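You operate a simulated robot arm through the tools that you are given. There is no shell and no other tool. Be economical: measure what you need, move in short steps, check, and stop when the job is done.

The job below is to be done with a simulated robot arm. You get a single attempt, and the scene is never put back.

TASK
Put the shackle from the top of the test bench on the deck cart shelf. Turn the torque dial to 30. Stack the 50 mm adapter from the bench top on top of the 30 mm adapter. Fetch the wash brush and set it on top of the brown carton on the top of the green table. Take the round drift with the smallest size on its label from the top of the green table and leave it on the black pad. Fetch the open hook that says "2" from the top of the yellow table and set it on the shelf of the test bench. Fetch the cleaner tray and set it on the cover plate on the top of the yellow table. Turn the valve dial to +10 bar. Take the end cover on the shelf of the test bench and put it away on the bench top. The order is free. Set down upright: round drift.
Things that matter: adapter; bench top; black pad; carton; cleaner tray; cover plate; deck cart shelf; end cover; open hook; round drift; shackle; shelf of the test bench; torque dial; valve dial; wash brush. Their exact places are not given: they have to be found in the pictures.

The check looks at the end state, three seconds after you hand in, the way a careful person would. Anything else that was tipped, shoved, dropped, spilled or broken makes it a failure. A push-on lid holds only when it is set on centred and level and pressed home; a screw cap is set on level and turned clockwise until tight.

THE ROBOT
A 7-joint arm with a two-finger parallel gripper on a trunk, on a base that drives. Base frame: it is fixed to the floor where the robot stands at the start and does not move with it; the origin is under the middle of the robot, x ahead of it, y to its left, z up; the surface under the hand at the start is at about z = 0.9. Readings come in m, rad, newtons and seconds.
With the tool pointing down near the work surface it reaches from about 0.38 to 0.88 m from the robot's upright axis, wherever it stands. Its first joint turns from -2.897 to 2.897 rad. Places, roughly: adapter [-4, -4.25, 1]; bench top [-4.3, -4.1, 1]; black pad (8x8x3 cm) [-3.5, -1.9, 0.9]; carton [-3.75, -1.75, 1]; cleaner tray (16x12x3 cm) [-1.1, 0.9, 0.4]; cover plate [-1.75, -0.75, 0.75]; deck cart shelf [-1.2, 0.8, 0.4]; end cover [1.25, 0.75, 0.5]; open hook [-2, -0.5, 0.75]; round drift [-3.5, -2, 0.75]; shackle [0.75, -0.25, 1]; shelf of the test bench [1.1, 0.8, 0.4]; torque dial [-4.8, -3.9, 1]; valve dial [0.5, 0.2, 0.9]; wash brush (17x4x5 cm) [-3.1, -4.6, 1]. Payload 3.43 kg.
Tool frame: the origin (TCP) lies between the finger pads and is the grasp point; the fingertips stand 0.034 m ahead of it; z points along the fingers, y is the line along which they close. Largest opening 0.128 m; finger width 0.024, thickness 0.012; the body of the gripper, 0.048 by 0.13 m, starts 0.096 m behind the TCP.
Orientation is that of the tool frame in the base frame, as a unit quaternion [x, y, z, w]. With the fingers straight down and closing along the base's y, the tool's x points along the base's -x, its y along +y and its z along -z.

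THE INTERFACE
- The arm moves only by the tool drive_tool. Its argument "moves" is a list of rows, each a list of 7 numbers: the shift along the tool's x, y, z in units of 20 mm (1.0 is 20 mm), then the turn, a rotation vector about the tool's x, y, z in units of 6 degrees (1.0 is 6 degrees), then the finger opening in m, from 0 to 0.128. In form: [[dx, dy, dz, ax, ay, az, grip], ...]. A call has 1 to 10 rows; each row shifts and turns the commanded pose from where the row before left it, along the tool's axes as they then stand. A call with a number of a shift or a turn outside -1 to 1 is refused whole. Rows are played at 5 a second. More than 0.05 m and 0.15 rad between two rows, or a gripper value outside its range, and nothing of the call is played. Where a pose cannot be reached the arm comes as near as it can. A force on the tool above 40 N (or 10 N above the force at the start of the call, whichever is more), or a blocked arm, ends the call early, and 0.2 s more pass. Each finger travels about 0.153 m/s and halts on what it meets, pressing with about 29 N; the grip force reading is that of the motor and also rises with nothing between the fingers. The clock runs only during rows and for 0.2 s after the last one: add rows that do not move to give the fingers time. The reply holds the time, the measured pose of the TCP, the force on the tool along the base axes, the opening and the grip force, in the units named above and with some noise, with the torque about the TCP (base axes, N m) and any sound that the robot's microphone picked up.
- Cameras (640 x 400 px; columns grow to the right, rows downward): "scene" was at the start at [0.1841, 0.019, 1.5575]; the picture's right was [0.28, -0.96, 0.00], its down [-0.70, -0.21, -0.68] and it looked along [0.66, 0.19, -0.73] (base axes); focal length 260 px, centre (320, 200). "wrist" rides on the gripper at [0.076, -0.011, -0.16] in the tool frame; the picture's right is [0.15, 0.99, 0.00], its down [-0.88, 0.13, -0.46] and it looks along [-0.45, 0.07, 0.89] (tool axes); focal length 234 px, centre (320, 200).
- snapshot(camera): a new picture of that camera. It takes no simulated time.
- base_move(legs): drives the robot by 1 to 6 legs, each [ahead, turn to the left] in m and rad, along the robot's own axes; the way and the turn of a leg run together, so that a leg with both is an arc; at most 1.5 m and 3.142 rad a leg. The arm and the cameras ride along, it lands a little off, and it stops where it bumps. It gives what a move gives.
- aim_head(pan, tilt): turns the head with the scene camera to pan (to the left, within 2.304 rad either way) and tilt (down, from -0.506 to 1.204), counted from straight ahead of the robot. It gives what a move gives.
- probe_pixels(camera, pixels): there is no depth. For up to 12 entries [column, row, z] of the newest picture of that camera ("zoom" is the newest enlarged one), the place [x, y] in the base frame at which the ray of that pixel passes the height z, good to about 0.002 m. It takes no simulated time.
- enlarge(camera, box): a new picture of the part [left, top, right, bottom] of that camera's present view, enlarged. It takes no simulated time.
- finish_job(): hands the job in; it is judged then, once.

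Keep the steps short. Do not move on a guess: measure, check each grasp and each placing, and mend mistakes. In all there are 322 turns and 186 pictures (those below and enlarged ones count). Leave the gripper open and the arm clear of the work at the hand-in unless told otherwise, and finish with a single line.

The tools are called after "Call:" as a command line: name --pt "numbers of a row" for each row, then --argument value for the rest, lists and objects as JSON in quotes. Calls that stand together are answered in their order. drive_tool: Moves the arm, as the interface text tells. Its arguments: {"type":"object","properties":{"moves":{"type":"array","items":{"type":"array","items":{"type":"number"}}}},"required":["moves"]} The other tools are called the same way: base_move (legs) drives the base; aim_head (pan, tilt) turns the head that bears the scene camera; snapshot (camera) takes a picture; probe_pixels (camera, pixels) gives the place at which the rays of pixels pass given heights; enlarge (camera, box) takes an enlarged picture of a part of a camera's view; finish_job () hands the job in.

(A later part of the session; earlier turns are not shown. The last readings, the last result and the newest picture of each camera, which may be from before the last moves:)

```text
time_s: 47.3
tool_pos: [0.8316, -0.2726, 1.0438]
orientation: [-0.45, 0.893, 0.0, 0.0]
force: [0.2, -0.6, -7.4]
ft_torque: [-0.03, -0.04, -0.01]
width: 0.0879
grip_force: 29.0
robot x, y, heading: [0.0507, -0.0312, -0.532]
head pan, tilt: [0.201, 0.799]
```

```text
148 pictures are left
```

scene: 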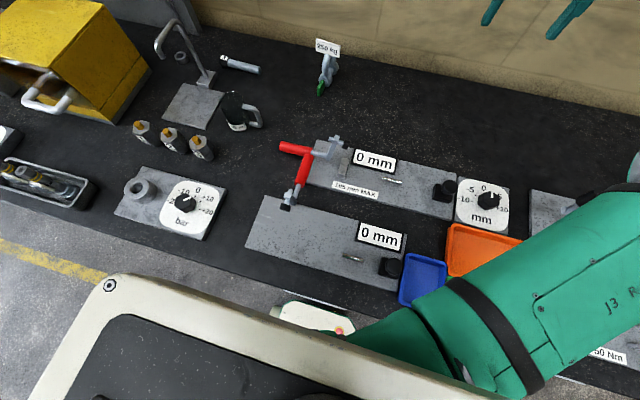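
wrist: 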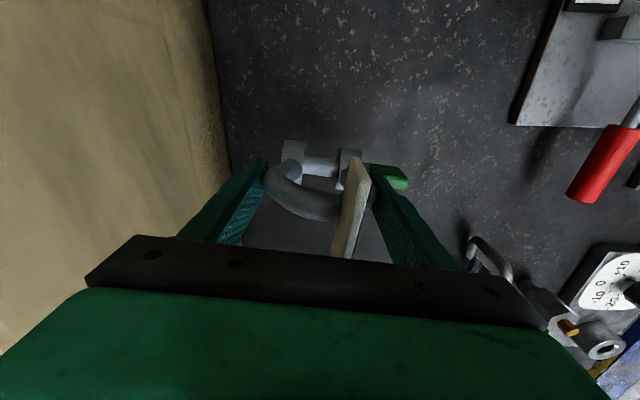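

Held firmly (7 N). Raise, draw the arm in.

Call:
drive_tool --pt "0 0 -1 0 0 0 0.04" --pt "0 0 -1 0 0 0 0.04" --pt "0 0 -1 0 0 0 0.04" --pt "0 0 -1 0 0 0 0.04" --pt "0 0 -1 0 0 0 0.04" --pt "0 0 -1 0 0 0 0.04" --pt "0 0 -1 0 0 0 0.04" --pt "0 1 0 0 0 0 0.04" --pt "0 1 0 0 0 0 0.04" --pt "0 1 0 0 0 0 0.04"

Call:
drive_tool --pt "0 1 0 0 0 0.7 0.04" --pt "0 1 0 0 0 0.7 0.04" --pt "0 1 0 0 0 0.7 0.04" --pt "0 1 0 0 0 0.7 0.04" --pt "0 1 0 0 0 0.7 0.04" --pt "0 1 0 0 0 0.7 0.04" --pt "0 1 0 0 0 0.7 0.04" --pt "0 1 0 0 0 0.7 0.04" --pt "0 1 0 0 0 0.7 0.04" --pt "0 1 0 0 0 0.7 0.04"

Call:
base_move --legs '[[-0.35, 0]]'

Call:
aim_head --pan 1.0 --tilt 0.7

Call:
snapshot --camera "scene"

```text
time_s: 49.5
tool_pos: [0.7838, -0.2379, 1.1833]
orientation: [-0.451, 0.892, 0.0, 0.0]
force: [0.7, 0.5, -7.2]
ft_torque: [-0.02, -0.05, 0.0]
width: 0.0878
grip_force: 29.1
robot x, y, heading: [0.0519, -0.0351, -0.53]
head pan, tilt: [0.201, 0.799]
```

```text
time_s: 51.7
tool_pos: [0.6714, -0.077, 1.1844]
orientation: [-0.1, 0.995, 0.0, -0.001]
force: [0.0, -0.2, -7.0]
ft_torque: [-0.06, -0.04, 0.0]
width: 0.0876
grip_force: 29.6
robot x, y, heading: [0.0524, -0.032, -0.528]
head pan, tilt: [0.201, 0.799]
```

```text
time_s: 53.9
tool_pos: [0.372, 0.0992, 1.1843]
orientation: [-0.099, 0.995, 0.0, 0.0]
force: [-0.6, -0.2, -6.8]
ft_torque: [-0.07, -0.05, 0.01]
width: 0.0878
grip_force: 29.2
robot x, y, heading: [-0.2487, 0.1454, -0.533]
head pan, tilt: [0.201, 0.799]
```

```text
time_s: 55.1
tool_pos: [0.373, 0.0987, 1.184]
orientation: [-0.099, 0.995, 0.0, 0.0]
force: [-0.4, -0.7, -7.2]
ft_torque: [-0.09, -0.05, 0.02]
width: 0.0879
grip_force: 28.4
robot x, y, heading: [-0.2478, 0.1472, -0.535]
head pan, tilt: [1.0, 0.7]
```

```text
147 pictures are left
```

scene: 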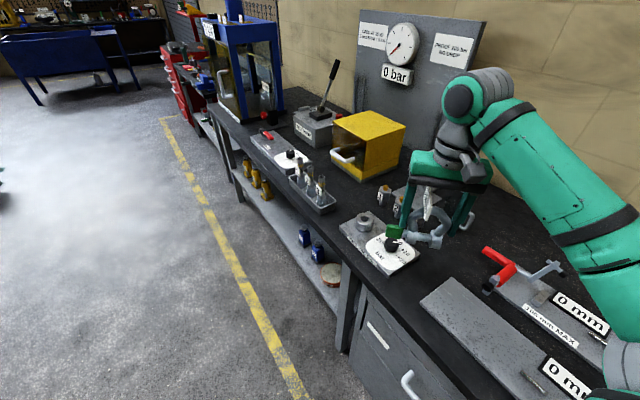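

I turn left partway and look at the cart.

Call:
base_move --legs '[[0, 1.6]]'

Call:
aim_head --pan 1.45 --tilt 0.85

Call:
snapshot --camera "scene"

```text
time_s: 59.9
tool_pos: [-0.2171, 0.7649, 1.1844]
orientation: [0.782, -0.623, 0.0, 0.0]
force: [1.0, 0.3, -7.1]
ft_torque: [0.03, -0.08, -0.01]
width: 0.0878
grip_force: 29.2
robot x, y, heading: [-0.2453, 0.1446, 1.057]
head pan, tilt: [1.0, 0.7]
```

```text
time_s: 60.8
tool_pos: [-0.2177, 0.765, 1.1845]
orientation: [0.782, -0.623, 0.0, 0.0]
force: [-0.7, 0.5, -7.9]
ft_torque: [-0.01, -0.07, -0.01]
width: 0.0875
grip_force: 29.1
robot x, y, heading: [-0.2442, 0.1445, 1.064]
head pan, tilt: [1.45, 0.85]
```

```text
146 pictures are left
```

scene: 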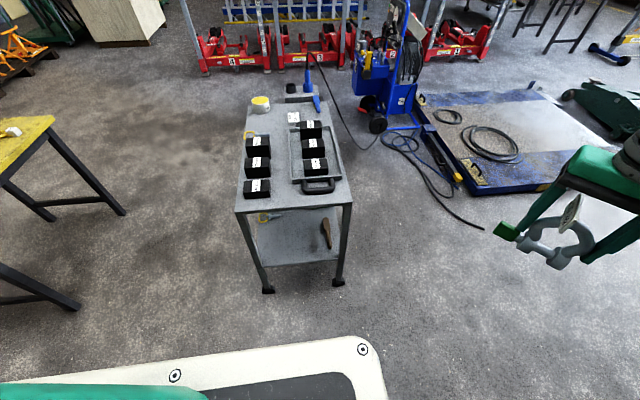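

Call:
probe_pixels --camera "scene" --pixels '[[236, 212, 0.8], [352, 205, 0.8], [334, 95, 0.8], [250, 98, 0.8], [262, 266, 0.35], [340, 262, 0.35], [262, 266, 0.4], [340, 262, 0.4], [268, 292, 0.0], [338, 285, 0.0], [326, 233, 0.4]]'

Call:
enlarge --camera "scene" --box '[220, 130, 380, 300]'

```text
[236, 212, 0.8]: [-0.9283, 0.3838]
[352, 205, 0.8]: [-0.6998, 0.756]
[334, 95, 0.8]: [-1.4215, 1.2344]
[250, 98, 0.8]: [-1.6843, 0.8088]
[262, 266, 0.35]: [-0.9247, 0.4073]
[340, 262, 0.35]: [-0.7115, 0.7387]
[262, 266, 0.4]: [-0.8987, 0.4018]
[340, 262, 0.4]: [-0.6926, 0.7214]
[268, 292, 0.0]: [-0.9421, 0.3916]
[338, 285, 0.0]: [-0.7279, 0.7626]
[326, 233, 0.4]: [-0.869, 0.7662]
```

```text
2.35 times, centred on (300, 215) of scene
```

zoom: 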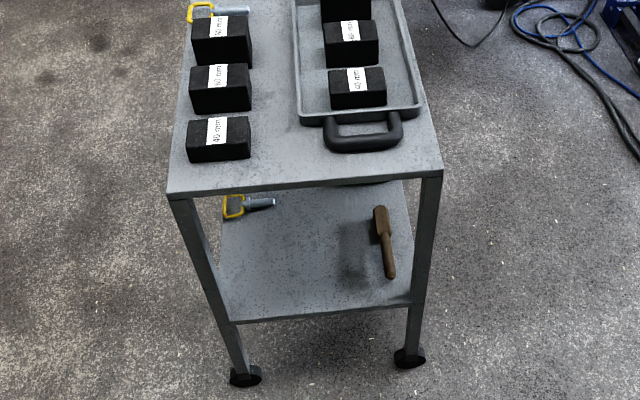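

Call:
probe_pixels --camera "scene" --pixels '[[490, 192, 0.0], [415, 112, 0.0], [460, 222, 0.0], [375, 128, 0.0], [390, 145, 0.0], [360, 350, 0.3], [360, 350, 0.2], [0, 385, 0.3], [560, 190, 0.0]]'

```text
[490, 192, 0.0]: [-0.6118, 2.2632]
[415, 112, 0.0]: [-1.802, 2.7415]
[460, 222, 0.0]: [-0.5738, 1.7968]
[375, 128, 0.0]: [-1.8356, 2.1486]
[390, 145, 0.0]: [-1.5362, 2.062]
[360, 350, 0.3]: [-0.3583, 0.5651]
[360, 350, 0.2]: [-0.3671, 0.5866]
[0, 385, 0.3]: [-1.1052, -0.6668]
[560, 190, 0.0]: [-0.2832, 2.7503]
```

I drive to the right long side of the cart in short legs.

Call:
base_move --legs '[[0, 0.39], [0.7, 0], [0, 0.65], [0.475, 0], [0, 1.47]]'

Call:
aim_head --pan 0.1 --tilt 0.85

Call:
snapshot --camera "scene"

```text
time_s: 74.3
tool_pos: [-0.8, 0.759, 1.1834]
orientation: [0.836, 0.549, -0.001, -0.002]
force: [0.1, 0.0, -7.6]
ft_torque: [0.04, 0.07, -0.01]
width: 0.0879
grip_force: 29.2
robot x, y, heading: [-0.4111, 1.2385, -2.715]
head pan, tilt: [1.45, 0.85]
```

```text
time_s: 75.8
tool_pos: [-0.7996, 0.7592, 1.1829]
orientation: [0.836, 0.549, 0.0, 0.0]
force: [1.1, 0.8, -7.0]
ft_torque: [0.01, 0.04, -0.02]
width: 0.0877
grip_force: 29.2
robot x, y, heading: [-0.4127, 1.2409, -2.708]
head pan, tilt: [0.099, 0.85]
```

```text
144 pictures are left
```

scene: 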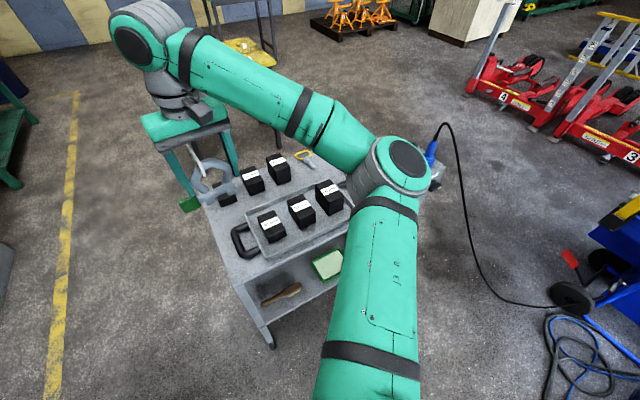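

Call:
enlarge --camera "scene" --box '[220, 220, 360, 350]'

Call:
probe_pixels --camera "scene" --pixels '[[240, 283, 0.8], [269, 333, 0.4], [269, 333, 0.37], [335, 292, 0.4], [314, 264, 0.42], [325, 280, 0.42], [342, 262, 0.42], [330, 248, 0.42], [265, 304, 0.4], [300, 286, 0.4], [348, 240, 0.8]]'

```text
3.08 times, centred on (290, 285) of scene
```

zoom: 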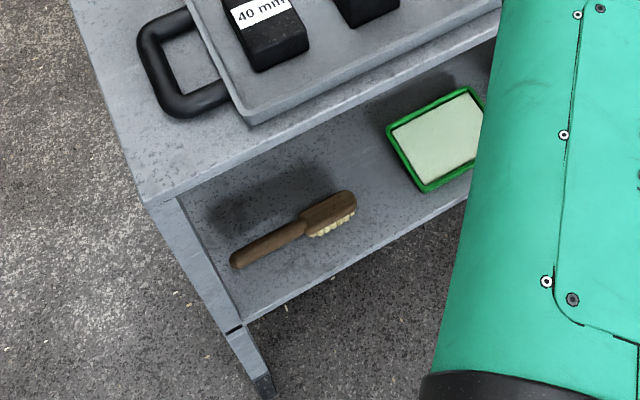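

```text
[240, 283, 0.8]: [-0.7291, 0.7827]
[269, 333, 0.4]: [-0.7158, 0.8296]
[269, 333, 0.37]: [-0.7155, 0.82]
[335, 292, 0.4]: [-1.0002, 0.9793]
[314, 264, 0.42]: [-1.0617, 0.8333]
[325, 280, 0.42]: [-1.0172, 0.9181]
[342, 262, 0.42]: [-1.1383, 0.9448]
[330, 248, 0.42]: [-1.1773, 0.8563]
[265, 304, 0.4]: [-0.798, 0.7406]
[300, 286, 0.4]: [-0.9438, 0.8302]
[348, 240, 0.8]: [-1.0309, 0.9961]
```

The tray is reachable from here later. For the shackle, the open shelf space is at the short end, so I drive there.

Call:
base_move --legs '[[0, 1.654], [0.506, 0], [0, -0.87], [0.554, 0], [0, -1.77]]'

Call:
aim_head --pan 0.15 --tilt 0.95

Call:
snapshot --camera "scene"

```text
time_s: 93.5
tool_pos: [-0.9693, 0.3238, 1.1823]
orientation: [0.995, 0.1, 0.0, 0.0]
force: [1.5, -0.3, -7.8]
ft_torque: [0.09, 0.05, 0.0]
width: 0.0879
grip_force: 28.7
robot x, y, heading: [-0.3499, 0.2793, 2.603]
head pan, tilt: [0.099, 0.85]
```

```text
time_s: 94.2
tool_pos: [-0.9689, 0.323, 1.184]
orientation: [0.995, 0.1, -0.001, 0.0]
force: [-1.0, -0.8, -6.4]
ft_torque: [0.09, 0.01, 0.0]
width: 0.0877
grip_force: 28.7
robot x, y, heading: [-0.3515, 0.2784, 2.612]
head pan, tilt: [0.15, 0.949]
```

```text
142 pictures are left
```

scene: 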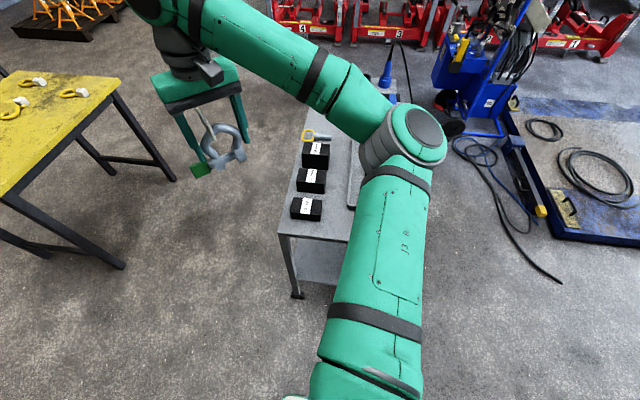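

I back off 12 cm, square the hand to the robot, and bring it in front.

Call:
base_move --legs '[[-0.12, 0]]'

Call:
drive_tool --pt "0 0 0 0 0 1 0.04" --pt "0 0 0 0 0 1 0.04" --pt "0 0 0 0 0 1 0.04" --pt "0 0 0 0 0 1 0.04" --pt "0 0 0 0 0 1 0.04" --pt "0 0 0 0 0 1 0.04" --pt "0 0 0 0 0 1 0.04" --pt "0 -1 0 0 0 0 0.04" --pt "0 -1 0 0 0 0 0.04" --pt "0 -1 0 0 0 0 0.04"

Call:
drive_tool --pt "0 -1 0 0 -0.5 0 0.04" --pt "0 -1 0 0 -0.5 0 0.04" --pt "0 -1 0 0 -1 0 0.04" --pt "0 -1 0 0 -1 0 0.04" --pt "0 -1 0 0 -1 0 0.04" --pt "0 -1 0 0 -1 0 0.04" --pt "0 -1 0 0 -1 0 0.04" --pt "0 -1 0 0 -1 0 0.04" --pt "0 -1 0 0 -1 0 0.04" --pt "0 -1 0 0 -1 0 0.04"

```text
time_s: 95.4
tool_pos: [-0.8642, 0.2625, 1.1838]
orientation: [0.995, 0.1, 0.0, 0.0]
force: [-0.2, 0.1, -7.3]
ft_torque: [0.06, 0.04, 0.0]
width: 0.088
grip_force: 29.2
robot x, y, heading: [-0.2435, 0.2164, 2.605]
head pan, tilt: [0.15, 0.949]
```

```text
time_s: 97.6
tool_pos: [-0.8338, 0.3148, 1.1843]
orientation: [0.965, -0.264, 0.001, 0.0]
force: [-0.3, -0.6, -6.9]
ft_torque: [0.06, -0.06, 0.03]
width: 0.0876
grip_force: 29.3
robot x, y, heading: [-0.2447, 0.2189, 2.61]
head pan, tilt: [0.15, 0.949]
```

```text
time_s: 99.8
tool_pos: [-0.7389, 0.4887, 1.1858]
orientation: [0.86, -0.234, -0.438, -0.119]
force: [-0.2, -0.7, -7.0]
ft_torque: [-0.06, -0.19, -0.04]
width: 0.0876
grip_force: 29.3
out of reach, approached as far as the arm can: row 10
robot x, y, heading: [-0.245, 0.218, 2.611]
head pan, tilt: [0.15, 0.949]
```

Pitched about 54°. I pull back 6 cm, then descend in front of the cart edge.

Call:
drive_tool --pt "0.588 0 -0.809 0 0 0 0.04" --pt "0.588 0 -0.809 0 0 0 0.04" --pt "0.588 0 -0.809 0 0 0 0.04" --pt "0.809 0 0.588 0 0 0 0.04" --pt "0.809 0 0.588 0 0 0 0.04" --pt "0.809 0 0.588 0 0 0 0.04" --pt "0.809 0 0.588 0 0 0 0.04" --pt "0.809 0 0.588 0 0 0 0.04" --pt "0.809 0 0.588 0 0 0 0.04" --pt "0.809 0 0.588 0 0 0 0.04"

Call:
drive_tool --pt "0.809 0 0.588 0 0 0 0.04" --pt "0.809 0 0.588 0 0 0 0.04" --pt "0.809 0 0.588 0 0 0 0.04" --pt "0.809 0 0.588 0 0 0 0.04" --pt "0.809 0 0.588 0 0 0 0.04" --pt "0.809 0 0.588 0 0 0 0.04" --pt "0.809 0 0.588 0 0 0 0.04" --pt "0.809 0 0.588 0 0 0 0.04" --pt "0.809 0 0.588 0 0 0 0.04" --pt "0.809 0 0.588 0 0 0 0.04"

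Call:
snapshot --camera "scene"

```text
time_s: 102.0
tool_pos: [-0.7529, 0.4944, 1.0577]
orientation: [0.859, -0.236, -0.438, -0.121]
force: [0.4, 0.2, -7.1]
ft_torque: [-0.05, -0.2, 0.02]
width: 0.0875
grip_force: 29.2
out of reach, approached as far as the arm can: row 1, 2, 3, 4, 5, 6, 8
robot x, y, heading: [-0.2427, 0.2194, 2.604]
head pan, tilt: [0.15, 0.949]
```

```text
time_s: 104.2
tool_pos: [-0.7527, 0.4966, 0.8581]
orientation: [0.86, -0.234, -0.438, -0.119]
force: [0.2, -0.2, -7.0]
ft_torque: [-0.04, -0.22, 0.0]
width: 0.0878
grip_force: 29.0
robot x, y, heading: [-0.2413, 0.2171, 2.611]
head pan, tilt: [0.15, 0.949]
```

```text
141 pictures are left
```

scene: 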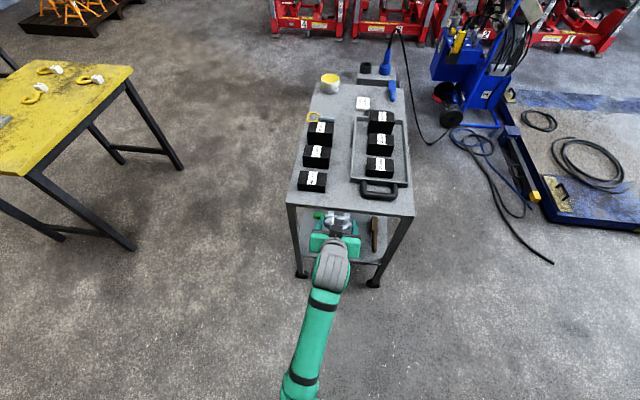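

Now low enough to pull back; I back the hand 6 cm before passing the cart top's edge.

Call:
drive_tool --pt "0.588 0 -0.809 0 0 0 0.04" --pt "0.588 0 -0.809 0 0 0 0.04" --pt "0.588 0 -0.809 0 0 0 0.04" --pt "0 0 0 0 0 0 0.04"

Call:
enlarge --camera "scene" --box '[260, 150, 420, 300]'

```text
time_s: 105.2
tool_pos: [-0.6995, 0.4652, 0.8587]
orientation: [0.86, -0.235, -0.438, -0.12]
force: [-0.1, -0.4, -6.4]
ft_torque: [-0.06, -0.21, 0.01]
width: 0.0877
grip_force: 29.0
robot x, y, heading: [-0.2466, 0.2165, 2.605]
head pan, tilt: [0.15, 0.949]
```

```text
2.67 times, centred on (340, 225) of scene
```

zoom: 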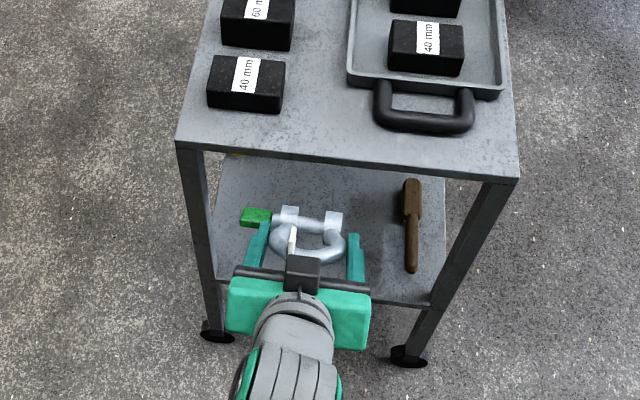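

Clear. Descend to about z 0.50.

Call:
drive_tool --pt "0.809 0 0.588 0 0 0 0.04" --pt "0.809 0 0.588 0 0 0 0.04" --pt "0.809 0 0.588 0 0 0 0.04" --pt "0.809 0 0.588 0 0 0 0.04" --pt "0.809 0 0.588 0 0 0 0.04" --pt "0.809 0 0.588 0 0 0 0.04" --pt "0.809 0 0.588 0 0 0 0.04" --pt "0.809 0 0.588 0 0 0 0.04" --pt "0.809 0 0.588 0 0 0 0.04"

Call:
drive_tool --pt "0.809 0 0.588 0 0 0 0.04" --pt "0.809 0 0.588 0 0 0 0.04" --pt "0.809 0 0.588 0 0 0 0.04" --pt "0.809 0 0.588 0 0 0 0.04" --pt "0.809 0 0.588 0 0 0 0.04" --pt "0.809 0 0.588 0 0 0 0.04" --pt "0.809 0 0.588 0 0 0 0.04" --pt "0.809 0 0.588 0 0 0 0.04"

Call:
snapshot --camera "scene"

Call:
snapshot --camera "wrist"

```text
time_s: 107.2
tool_pos: [-0.6999, 0.4657, 0.6777]
orientation: [0.86, -0.234, -0.438, -0.119]
force: [0.2, -1.5, -7.5]
ft_torque: [0.0, -0.18, -0.01]
width: 0.0879
grip_force: 29.1
robot x, y, heading: [-0.2464, 0.2189, 2.607]
head pan, tilt: [0.15, 0.949]
```

```text
time_s: 109.0
tool_pos: [-0.7008, 0.4651, 0.5162]
orientation: [0.859, -0.234, -0.438, -0.12]
force: [-0.3, 0.5, -7.8]
ft_torque: [-0.06, -0.18, 0.02]
width: 0.0879
grip_force: 29.3
robot x, y, heading: [-0.2416, 0.2178, 2.606]
head pan, tilt: [0.15, 0.949]
```

```text
139 pictures are left
```

scene: 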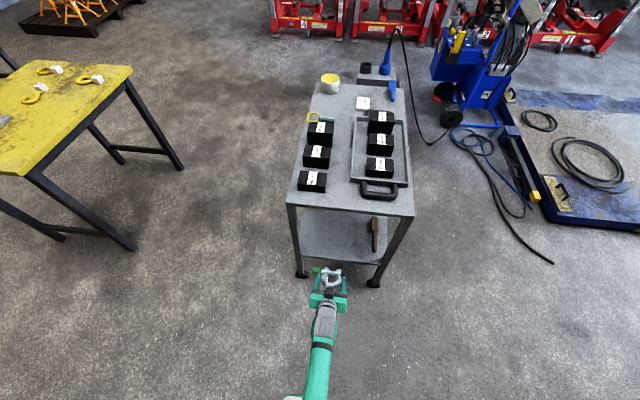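

```text
138 pictures are left
```

wrist: 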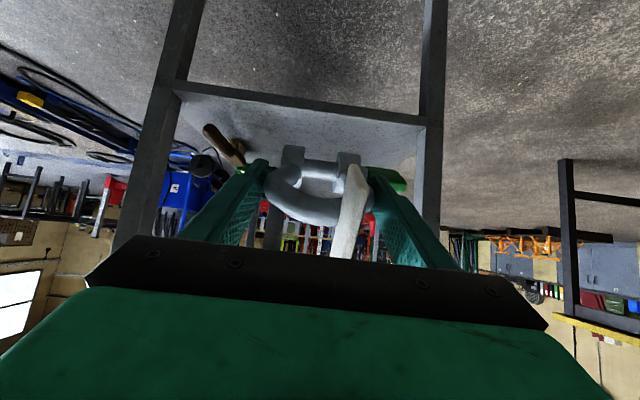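

Advance 24 cm under the cart top at this height.

Call:
drive_tool --pt "-0.588 0 0.809 0 0 0 0.04" --pt "-0.588 0 0.809 0 0 0 0.04" --pt "-0.588 0 0.809 0 0 0 0.04" --pt "-0.588 0 0.809 0 0 0 0.04" --pt "-0.588 0 0.809 0 0 0 0.04" --pt "-0.588 0 0.809 0 0 0 0.04" --pt "0 0 0 0 0 0 0.04"

Call:
drive_tool --pt "-0.588 0 0.809 0 0 0 0.04" --pt "-0.588 0 0.809 0 0 0 0.04" --pt "-0.588 0 0.809 0 0 0 0.04" --pt "-0.588 0 0.809 0 0 0 0.04" --pt "-0.588 0 0.809 0 0 0 0.04" --pt "-0.588 0 0.809 0 0 0 0.04" --pt "0 0 0 0 0 0 0.04"

Call:
snapshot --camera "wrist"

Call:
enlarge --camera "scene" --box '[260, 150, 420, 300]'

```text
time_s: 110.6
tool_pos: [-0.8048, 0.525, 0.5167]
orientation: [0.86, -0.235, -0.438, -0.119]
force: [-0.7, -0.2, -6.5]
ft_torque: [-0.04, -0.22, 0.0]
width: 0.0878
grip_force: 28.4
robot x, y, heading: [-0.2466, 0.2173, 2.611]
head pan, tilt: [0.15, 0.949]
```

```text
time_s: 112.2
tool_pos: [-0.9087, 0.5873, 0.5166]
orientation: [0.86, -0.235, -0.438, -0.12]
force: [0.1, 0.4, -6.8]
ft_torque: [-0.03, -0.2, -0.02]
width: 0.0878
grip_force: 28.4
robot x, y, heading: [-0.2443, 0.2171, 2.61]
head pan, tilt: [0.15, 0.949]
```

```text
137 pictures are left
```

wrist: 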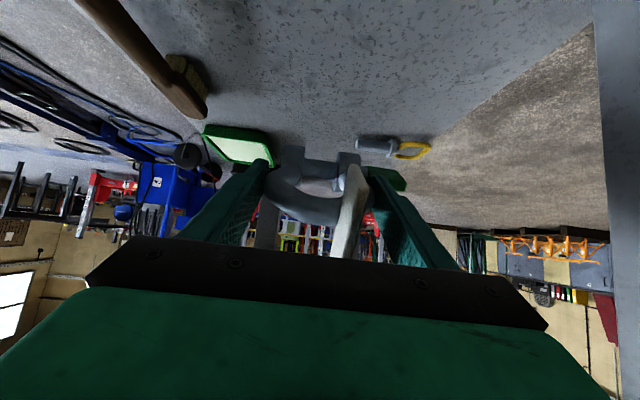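

```text
2.67 times, centred on (340, 225) of scene
```

zoom: 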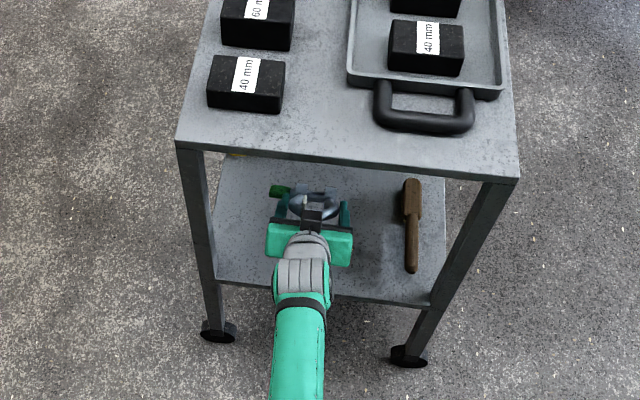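

Clear around. Lower to about 0.43, then feel for contact.

Call:
drive_tool --pt "0.809 0 0.588 0 0 0 0.04" --pt "0.809 0 0.588 0 0 0 0.04" --pt "0.809 0 0.588 0 0 0 0.04" --pt "0.809 0 0.588 0 0 0 0.04" --pt "0 0 0 0 0 0 0.04"

Call:
drive_tool --pt "0.2 0 0.147 0 0 0 0.04" --pt "0.2 0 0.147 0 0 0 0.04" --pt "0.2 0 0.147 0 0 0 0.04" --pt "0.2 0 0.147 0 0 0 0.04"

```text
time_s: 113.4
tool_pos: [-0.9087, 0.5849, 0.4362]
orientation: [0.859, -0.235, -0.438, -0.12]
force: [-0.7, 0.5, -6.8]
ft_torque: [-0.02, -0.2, 0.03]
width: 0.0881
grip_force: 28.9
robot x, y, heading: [-0.2404, 0.2194, 2.604]
head pan, tilt: [0.15, 0.949]
```

```text
time_s: 114.4
tool_pos: [-0.9074, 0.5867, 0.4352]
orientation: [0.86, -0.234, -0.438, -0.119]
force: [-0.4, -0.2, -7.4]
ft_torque: [-0.04, -0.17, 0.0]
width: 0.0875
grip_force: 29.4
out of reach, approached as far as the arm can: row 1, 2, 3, 4
robot x, y, heading: [-0.2445, 0.2201, 2.608]
head pan, tilt: [0.15, 0.949]
```

It won't go lower at this distance. I pull back 4 cm and try again.

Call:
drive_tool --pt "0.588 0 -0.809 0 0 0 0.04" --pt "0.588 0 -0.809 0 0 0 0.04" --pt "0.2 0 0.147 0 0 0 0.04" --pt "0.2 0 0.147 0 0 0 0.04" --pt "0.2 0 0.147 0 0 0 0.04" --pt "0.2 0 0.147 0 0 0 0.04"

```text
time_s: 115.8
tool_pos: [-0.8751, 0.5671, 0.4199]
orientation: [0.859, -0.234, -0.44, -0.12]
force: [1.2, -0.4, 5.0]
ft_torque: [-0.14, 0.49, 0.04]
width: 0.088
grip_force: 29.3
robot x, y, heading: [-0.2464, 0.2167, 2.605]
head pan, tilt: [0.15, 0.949]
```

Contact at z 0.42, but it is near the edge. I lift 1.6 cm, drive the base ahead 7 cm, and lower again.

Call:
drive_tool --pt "-0.4 0 -0.3 0 0 0 0.04" --pt "-0.4 0 -0.3 0 0 0 0.04"

Call:
base_move --legs '[[0.07, 0]]'

Call:
drive_tool --pt "0.2 0 0.147 0 0 0 0.04" --pt "0.2 0 0.147 0 0 0 0.04" --pt "0.2 0 0.147 0 0 0 0.04" --pt "0.1 0 0.074 0 0 0 0.04" --pt "0.1 0 0.074 0 0 0 0.04"

```text
time_s: 116.4
tool_pos: [-0.8739, 0.5666, 0.4367]
orientation: [0.86, -0.235, -0.438, -0.119]
force: [-0.2, 0.4, -7.3]
ft_torque: [-0.04, -0.2, 0.01]
width: 0.0876
grip_force: 29.1
robot x, y, heading: [-0.246, 0.2184, 2.613]
head pan, tilt: [0.15, 0.949]
```

```text
time_s: 117.4
tool_pos: [-0.9332, 0.6025, 0.4369]
orientation: [0.859, -0.235, -0.438, -0.12]
force: [-0.3, 1.2, -7.3]
ft_torque: [0.0, -0.2, 0.02]
width: 0.0881
grip_force: 29.1
robot x, y, heading: [-0.3029, 0.2545, 2.609]
head pan, tilt: [0.15, 0.949]
```

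```text
time_s: 118.6
tool_pos: [-0.9348, 0.6025, 0.4193]
orientation: [0.859, -0.235, -0.439, -0.12]
force: [2.7, -1.1, 6.6]
ft_torque: [-0.16, 0.44, 0.08]
width: 0.0879
grip_force: 28.6
robot x, y, heading: [-0.3083, 0.2507, 2.608]
head pan, tilt: [0.15, 0.949]
```

In contact again, 12 cm inside. Open slowly.

Call:
drive_tool --pt "0 0 0 0 0 0 0.092" --pt "0 0 0 0 0 0 0.096" --pt "0 0 0 0 0 0 0.1" --pt "0 0 0 0 0 0 0.11" --pt "0 0 0 0 0 0 0.128" --pt "0 0 0 0 0 0 0.128"

Call:
snapshot --camera "wrist"

```text
time_s: 120.0
tool_pos: [-0.935, 0.6, 0.418]
orientation: [0.86, -0.234, -0.438, -0.119]
force: [0.4, 0.8, -0.4]
ft_torque: [0.01, 0.0, -0.01]
width: 0.128
grip_force: 0.0
robot x, y, heading: [-0.3039, 0.2552, 2.615]
head pan, tilt: [0.15, 0.949]
```

```text
135 pictures are left
```

wrist: 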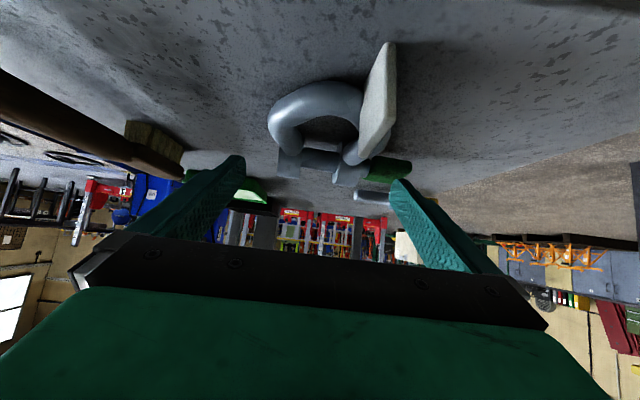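

The shackle lies on the shelf, free of the fingers. Lift straight 6 cm, then withdraw.

Call:
drive_tool --pt "-0.809 0 -0.588 0 0 0 0.128" --pt "-0.809 0 -0.588 0 0 0 0.128" --pt "-0.809 0 -0.588 0 0 0 0.128" --pt "-0.809 0 -0.588 0 0 0 0.128" --pt "0.588 0 -0.809 0 0 0 0.128" --pt "0.588 0 -0.809 0 0 0 0.128" --pt "0.588 0 -0.809 0 0 0 0.128" --pt "0.588 0 -0.809 0 0 0 0.128" --pt "0.588 0 -0.809 0 0 0 0.128" --pt "0.588 0 -0.809 0 0 0 0.128"

Call:
base_move --legs '[[-0.2, 0]]'

Call:
snapshot --camera "scene"

```text
time_s: 122.2
tool_pos: [-0.8304, 0.5414, 0.499]
orientation: [0.86, -0.234, -0.438, -0.119]
force: [0.3, 0.1, -0.1]
ft_torque: [0.03, -0.02, -0.02]
width: 0.1282
grip_force: 0.1
robot x, y, heading: [-0.3028, 0.254, 2.607]
head pan, tilt: [0.15, 0.949]
```

```text
time_s: 123.8
tool_pos: [-0.7159, 0.473, 0.499]
orientation: [0.86, -0.234, -0.438, -0.12]
force: [-0.3, -0.1, 0.5]
ft_torque: [0.01, 0.0, -0.01]
width: 0.128
grip_force: 0.1
robot x, y, heading: [-0.1872, 0.1841, 2.612]
head pan, tilt: [0.15, 0.949]
stopped in leg 1: the robot was blocked; the commanded pose is now the measured one
```

```text
134 pictures are left
```

scene: 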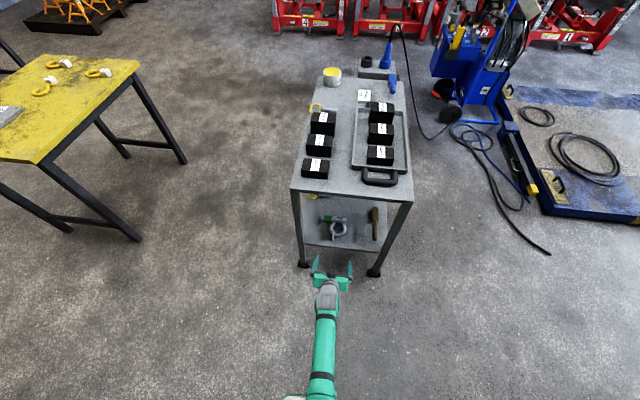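

The shackle is on the shelf at (338,228). The base lightly touched the bench behind; I raise the arm and drive round to the long side for the tray.

Call:
drive_tool --pt "-0.809 0 -0.588 0 0 0 0.128" --pt "-0.809 0 -0.588 0 0 0 0.128" --pt "-0.809 0 -0.588 0 0 0 0.128" --pt "-0.809 0 -0.588 0 0 0 0.128" --pt "-0.809 0 -0.588 0 0 0 0.128" --pt "-0.809 0 -0.588 0 0 0 0.128" --pt "-0.809 0 -0.588 0 0 0 0.128" --pt "-0.809 0 -0.588 0 0 0 0.128" --pt "-0.809 0 -0.588 0 0 0 0.128" --pt "-0.809 0 -0.588 0 0 0 0.128"

Call:
drive_tool --pt "-0.809 0 -0.588 0 0 0 0.128" --pt "-0.809 0 -0.588 0 0 0 0.128" --pt "-0.809 0 -0.588 0 0 0 0.128" --pt "-0.809 0 -0.588 0 0 0 0.128" --pt "-0.809 0 -0.588 0 0 0 0.128" --pt "-0.809 0 -0.588 0 0 0 0.128" --pt "-0.809 0 -0.588 0 0 0 0.128" --pt "-0.809 0 -0.588 0 0 0 0.128" --pt "-0.809 0 -0.588 0 0 0 0.128" --pt "-0.809 0 -0.588 0 0 0 0.128"

Call:
base_move --legs '[[0.06, 0], [0, -1.16], [0.62, 0], [0, 0.65], [0.46, 0], [0, 1.5]]'

Call:
aim_head --pan 0.0 --tilt 0.9

Call:
snapshot --camera "scene"

```text
time_s: 126.0
tool_pos: [-0.7153, 0.4715, 0.6987]
orientation: [0.86, -0.234, -0.438, -0.119]
force: [-0.3, -0.6, 0.7]
ft_torque: [-0.02, 0.06, 0.04]
width: 0.128
grip_force: 0.0
robot x, y, heading: [-0.1924, 0.1835, 2.613]
head pan, tilt: [0.15, 0.949]
```

```text
time_s: 128.2
tool_pos: [-0.7161, 0.4709, 0.8982]
orientation: [0.86, -0.233, -0.439, -0.119]
force: [0.9, -0.2, 0.3]
ft_torque: [0.02, -0.03, -0.01]
width: 0.1283
grip_force: 0.1
robot x, y, heading: [-0.1936, 0.1812, 2.606]
head pan, tilt: [0.15, 0.949]
```

```text
time_s: 144.1
tool_pos: [-0.9216, 0.9304, 0.8984]
orientation: [0.866, 0.212, -0.441, 0.108]
force: [-0.1, 0.7, 0.2]
ft_torque: [0.01, -0.01, 0.04]
width: 0.1282
grip_force: 0.0
robot x, y, heading: [-0.4005, 1.2231, -2.659]
head pan, tilt: [0.15, 0.949]
```

```text
time_s: 144.8
tool_pos: [-0.922, 0.9288, 0.898]
orientation: [0.866, 0.212, -0.441, 0.108]
force: [-0.4, -0.2, 0.3]
ft_torque: [0.02, 0.0, -0.04]
width: 0.1279
grip_force: 0.1
robot x, y, heading: [-0.4005, 1.2273, -2.658]
head pan, tilt: [0.0, 0.901]
```

```text
133 pictures are left
```

scene: 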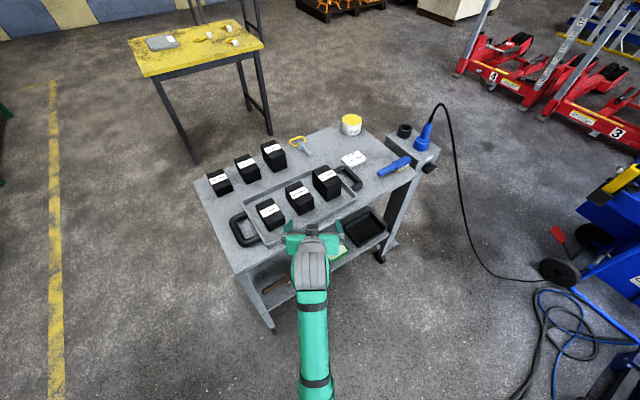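

Hand blocks the view of the tray; pull it back and aside (right).

Call:
drive_tool --pt "0.588 -1 -0.809 0 0 0 0.128" --pt "0.588 -1 -0.809 0 0 0 0.128" --pt "0.588 -1 -0.809 0 0 0 0.128" --pt "0 -1 0 0 0 0 0.128" --pt "0 -1 0 0 0 0 0.128" --pt "0 -1 0 0 0 0 0.128" --pt "0 -1 0 0 0 0 0.128" --pt "0 -1 0 0 0 0 0.128"

Call:
enlarge --camera "scene" --box '[230, 200, 410, 320]'

```text
time_s: 146.6
tool_pos: [-0.9436, 1.1008, 0.8976]
orientation: [0.865, 0.212, -0.441, 0.108]
force: [0.5, -0.7, -0.2]
ft_torque: [-0.01, 0.02, 0.03]
width: 0.1278
grip_force: 0.0
robot x, y, heading: [-0.3981, 1.2239, -2.659]
head pan, tilt: [0.0, 0.901]
```

```text
3.33 times, centred on (320, 260) of scene
```

zoom: 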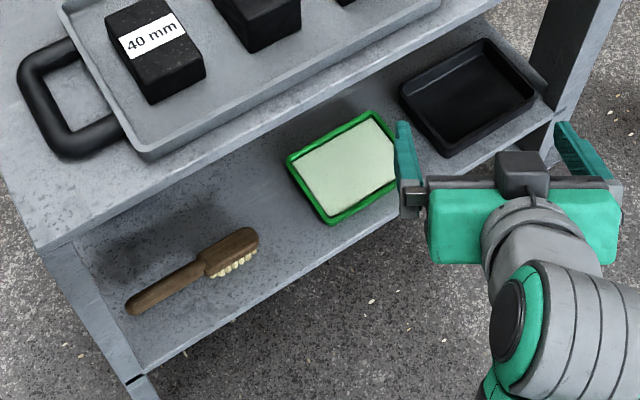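

Call:
probe_pixels --camera "zoom" --pixels '[[287, 158, 0.375], [332, 224, 0.375], [375, 112, 0.375], [402, 193, 0.375], [140, 372, 0.345], [546, 112, 0.345], [412, 220, 0.345], [400, 95, 0.375], [450, 157, 0.375]]'

```text
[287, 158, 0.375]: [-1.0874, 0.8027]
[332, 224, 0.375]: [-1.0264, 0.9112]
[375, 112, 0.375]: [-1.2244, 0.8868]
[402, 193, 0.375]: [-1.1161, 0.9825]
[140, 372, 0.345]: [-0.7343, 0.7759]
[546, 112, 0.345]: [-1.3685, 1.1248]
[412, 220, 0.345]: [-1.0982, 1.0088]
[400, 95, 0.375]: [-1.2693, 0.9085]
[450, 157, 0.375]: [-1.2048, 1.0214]
```

I raise the hand, and move the base nearer to the tray.

Call:
drive_tool --pt "-0.809 0 -0.588 0 0 0 0.06" --pt "-0.809 0 -0.588 0 0 0 0.06" --pt "-0.809 0 -0.588 0 0 0 0.06" --pt "-0.809 0 -0.588 0 0 0 0.06" --pt "-0.809 0 -0.588 0 0 0 0.06"

Call:
base_move --legs '[[0, -0.897], [0.24, 0], [0, 1.3]]'

Call:
aim_head --pan 0.1 --tilt 1.0

Call:
snapshot --camera "scene"

```text
time_s: 147.8
tool_pos: [-0.9435, 1.0992, 0.9978]
orientation: [0.865, 0.212, -0.441, 0.108]
force: [-0.4, 0.2, 0.3]
ft_torque: [0.03, -0.02, 0.0]
width: 0.0602
grip_force: 0.1
robot x, y, heading: [-0.396, 1.2216, -2.662]
head pan, tilt: [0.0, 0.901]
```

```text
time_s: 155.8
tool_pos: [-1.0708, 0.9986, 0.9977]
orientation: [0.807, 0.378, -0.41, 0.192]
force: [0.1, 0.3, 0.1]
ft_torque: [0.01, 0.02, 0.01]
width: 0.0601
grip_force: 0.1
robot x, y, heading: [-0.6203, 1.3247, -2.261]
head pan, tilt: [0.0, 0.901]
```

```text
time_s: 156.5
tool_pos: [-1.071, 0.9972, 0.9984]
orientation: [0.807, 0.378, -0.411, 0.192]
force: [-0.1, 0.1, -0.7]
ft_torque: [0.03, 0.0, -0.02]
width: 0.06
grip_force: 0.2
robot x, y, heading: [-0.6234, 1.3247, -2.262]
head pan, tilt: [0.099, 1.0]
```

```text
131 pictures are left
```

scene: 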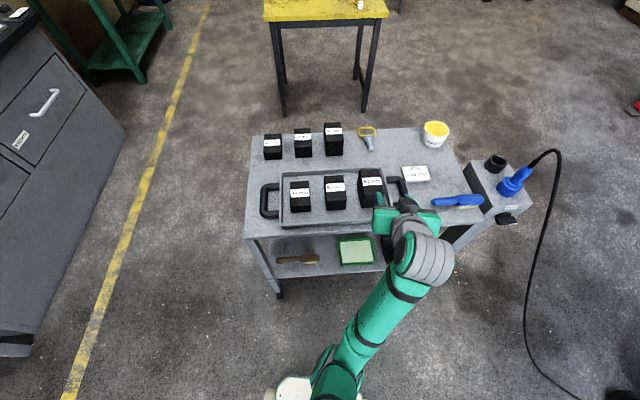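

Call:
enlarge --camera "scene" --box '[250, 220, 410, 300]'

```text
4.00 times, centred on (330, 260) of scene
```

zoom: 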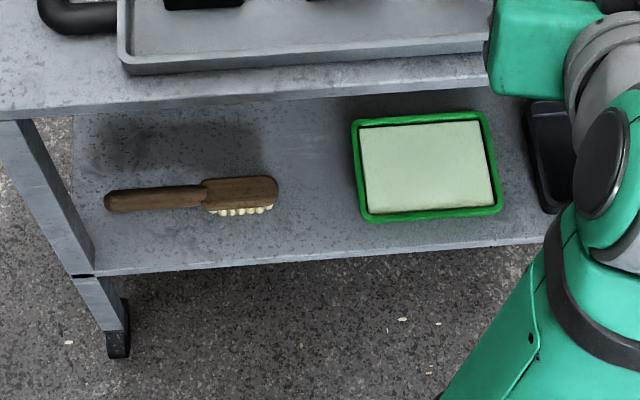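

I bring the hand back off the cart edge, align its yaw with the cart, and lower it in front of the tray for a close look.

Call:
drive_tool --pt "0.588 0.72 -0.809 0 0 0 0.06" --pt "0.588 0.72 -0.809 0 0 0 0.06" --pt "0.588 0.72 -0.809 0 0 0 0.06" --pt "0.588 0.72 -0.809 -0.54 0 -0.39 0.06" --pt "0.588 0.72 -0.809 -0.54 0 -0.39 0.06" --pt "0.809 0 0.588 0 0 0 0.06" --pt "0.809 0 0.588 0 0 0 0.06" --pt "0.809 0 0.588 0 0 0 0.06"

Call:
drive_tool --pt "0.809 0 0.588 0 0 0 0.06" --pt "0.809 0 0.588 0 0 0 0.06" --pt "0.809 0 0.588 0 0 0 0.06" --pt "0.809 0 0.588 0 0 0 0.06" --pt "0.809 0 0.588 0 0 0 0.06" --pt "0.809 0 0.588 0 0 0 0.06" --pt "0.809 0 0.588 0 0 0 0.06" --pt "0.809 0 0.588 0 0 0 0.06" --pt "0.809 0 0.588 0 0 0 0.06" --pt "0.809 0 0.588 0 0 0 0.06"

Call:
drive_tool --pt "0.809 0 0.588 0 0 0 0.06" --pt "0.809 0 0.588 0 0 0 0.06" --pt "0.809 0 0.588 0 0 0 0.06" --pt "0.809 0 0.588 0 0 0 0.06" --pt "0.809 0 0.588 0 0 0 0.06" --pt "0.809 0 0.588 0 0 0 0.06" --pt "0.809 0 0.588 0 0 0 0.06"

Call:
snapshot --camera "wrist"

Call:
snapshot --camera "scene"

```text
time_s: 158.3
tool_pos: [-1.0328, 0.9948, 0.9059]
orientation: [0.779, 0.433, -0.397, 0.221]
force: [0.5, 1.3, 0.0]
ft_torque: [-0.01, -0.03, 0.04]
width: 0.06
grip_force: 0.1
out of reach, approached as far as the arm can: row 1, 2, 3, 4, 5
robot x, y, heading: [-0.6206, 1.3226, -2.263]
head pan, tilt: [0.099, 1.0]
```

```text
time_s: 160.5
tool_pos: [-1.0323, 0.9951, 0.7043]
orientation: [0.778, 0.434, -0.396, 0.222]
force: [-0.4, -0.9, -0.4]
ft_torque: [-0.04, 0.01, 0.0]
width: 0.06
grip_force: 0.1
robot x, y, heading: [-0.62, 1.323, -2.263]
head pan, tilt: [0.099, 1.0]
```

```text
time_s: 162.1
tool_pos: [-1.0335, 0.9948, 0.5637]
orientation: [0.778, 0.433, -0.397, 0.221]
force: [-0.5, -0.2, -0.6]
ft_torque: [0.04, 0.02, -0.01]
width: 0.0596
grip_force: 0.1
robot x, y, heading: [-0.6178, 1.3252, -2.269]
head pan, tilt: [0.099, 1.0]
```

```text
129 pictures are left
```

wrist: 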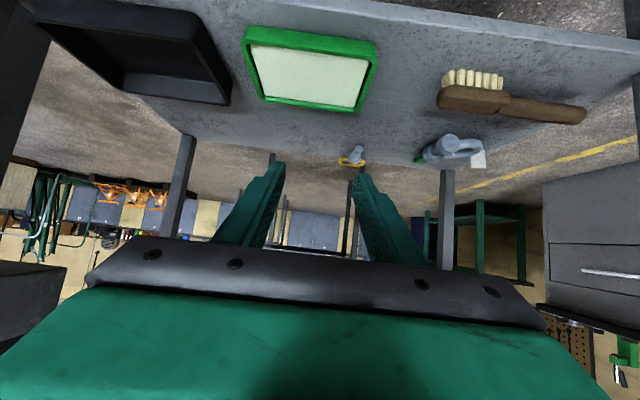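

```text
128 pictures are left
```

scene: 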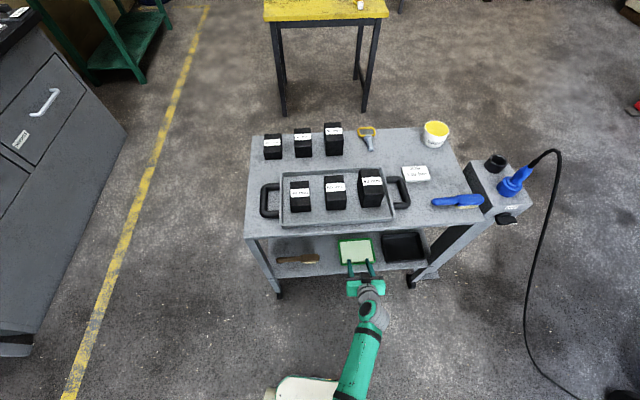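

Call:
enlarge --camera "wrist" --box '[220, 10, 400, 130]'

Call:
enlarge --camera "scene" --box '[310, 220, 400, 290]'

```text
3.33 times, centred on (310, 70) of wrist
```

zoom: 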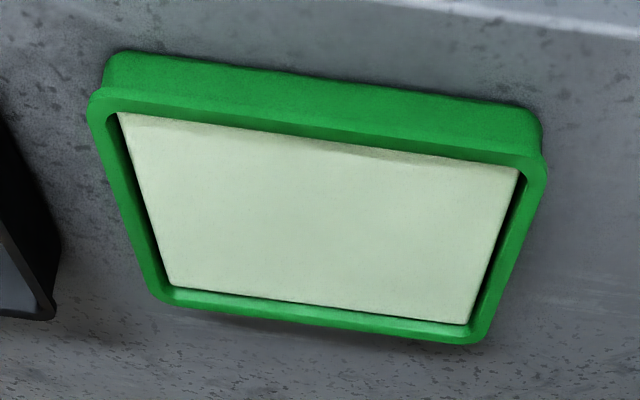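

```text
5.71 times, centred on (355, 255) of scene
```

zoom: 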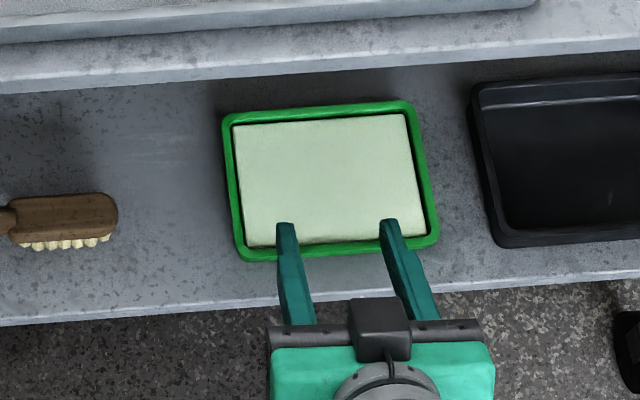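

The tray has an outward rim and a foam pad filling it, so it must be held across its 12 cm width. I measure it precisely.

Call:
probe_pixels --camera "zoom" --pixels '[[238, 258, 0.375], [438, 240, 0.375], [408, 101, 0.375], [223, 118, 0.375], [0, 325, 0.345], [440, 290, 0.345], [490, 245, 0.375], [470, 90, 0.375]]'

```text
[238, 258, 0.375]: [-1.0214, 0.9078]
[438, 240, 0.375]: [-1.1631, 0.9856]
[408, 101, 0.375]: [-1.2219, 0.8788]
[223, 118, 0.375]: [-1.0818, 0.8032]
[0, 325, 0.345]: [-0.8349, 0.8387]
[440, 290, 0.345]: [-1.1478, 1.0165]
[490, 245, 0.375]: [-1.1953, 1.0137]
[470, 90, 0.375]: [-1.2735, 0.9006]
```

I'll turn the tray on the shelf by pushing its left front end inward, then grip it across the 12 cm from the front. First close the fingers and go down in front of that end.

Call:
drive_tool --pt "-0.3 0.9 0.45 0 0 0 0.0" --pt "0 0.85 0 0 0 0 0.0" --pt "0.809 0 0.588 0 0 0 0.0" --pt "0.809 0 0.588 0 0 0 0.0" --pt "0.809 0 0.588 0 0 0 0.0" --pt "0.809 0 0.588 0 0 0 0.0" --pt "0.809 0 0.588 0 0 0 0.0" --pt "0.809 0 0.588 0 0 0 0.0"

Call:
enlarge --camera "scene" --box '[310, 220, 400, 290]'

```text
time_s: 163.9
tool_pos: [-1.0084, 0.9668, 0.4438]
orientation: [0.779, 0.433, -0.396, 0.221]
force: [0.5, 0.3, 0.0]
ft_torque: [0.03, 0.0, 0.0]
width: 0.0
grip_force: 29.3
robot x, y, heading: [-0.6196, 1.3233, -2.264]
head pan, tilt: [0.099, 1.0]
```

```text
5.71 times, centred on (355, 255) of scene
```

zoom: 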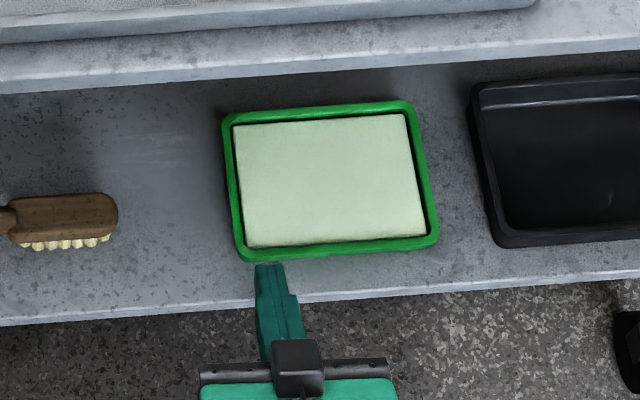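

Down to z 0.384, then push in 6 cm.

Call:
drive_tool --pt "0.809 0 0.588 0 0 0 0.0" --pt "0.809 0 0.588 0 0 0 0.0" --pt "0.809 0 0.588 0 0 0 0.0" --pt "-0.588 0 0.809 0 0 0 0.0" --pt "-0.588 0 0.809 0 0 0 0.0" --pt "-0.588 0 0.809 0 0 0 0.0" --pt "-0.294 0 0.404 0 0 0 0.0" --pt "-0.294 0 0.404 0 0 0 0.0" --pt "0 0 0 0 0 0 0.0"

Call:
enlarge --camera "scene" --box '[310, 220, 400, 290]'

```text
time_s: 164.8
tool_pos: [-1.0086, 0.9672, 0.3838]
orientation: [0.779, 0.433, -0.395, 0.223]
force: [14.2, 13.7, 26.8]
ft_torque: [-0.31, -0.15, 0.27]
width: 0.0001
grip_force: 29.0
robot x, y, heading: [-0.6174, 1.3229, -2.263]
head pan, tilt: [0.099, 1.0]
stopped in row 4: the force on the tool passed its limit at 102 N (the readings are from after the stop); the commanded pose is now the measured one
```

```text
5.71 times, centred on (355, 255) of scene
```

zoom: 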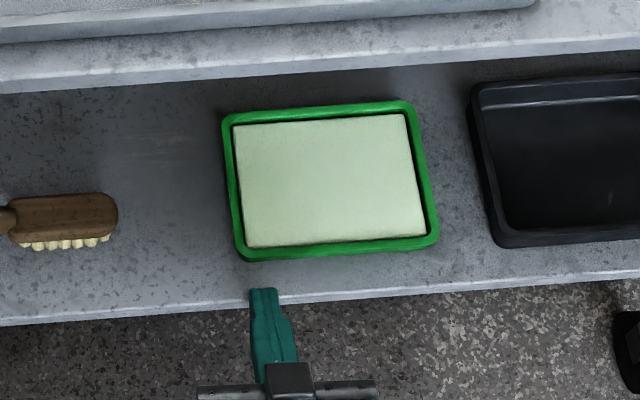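

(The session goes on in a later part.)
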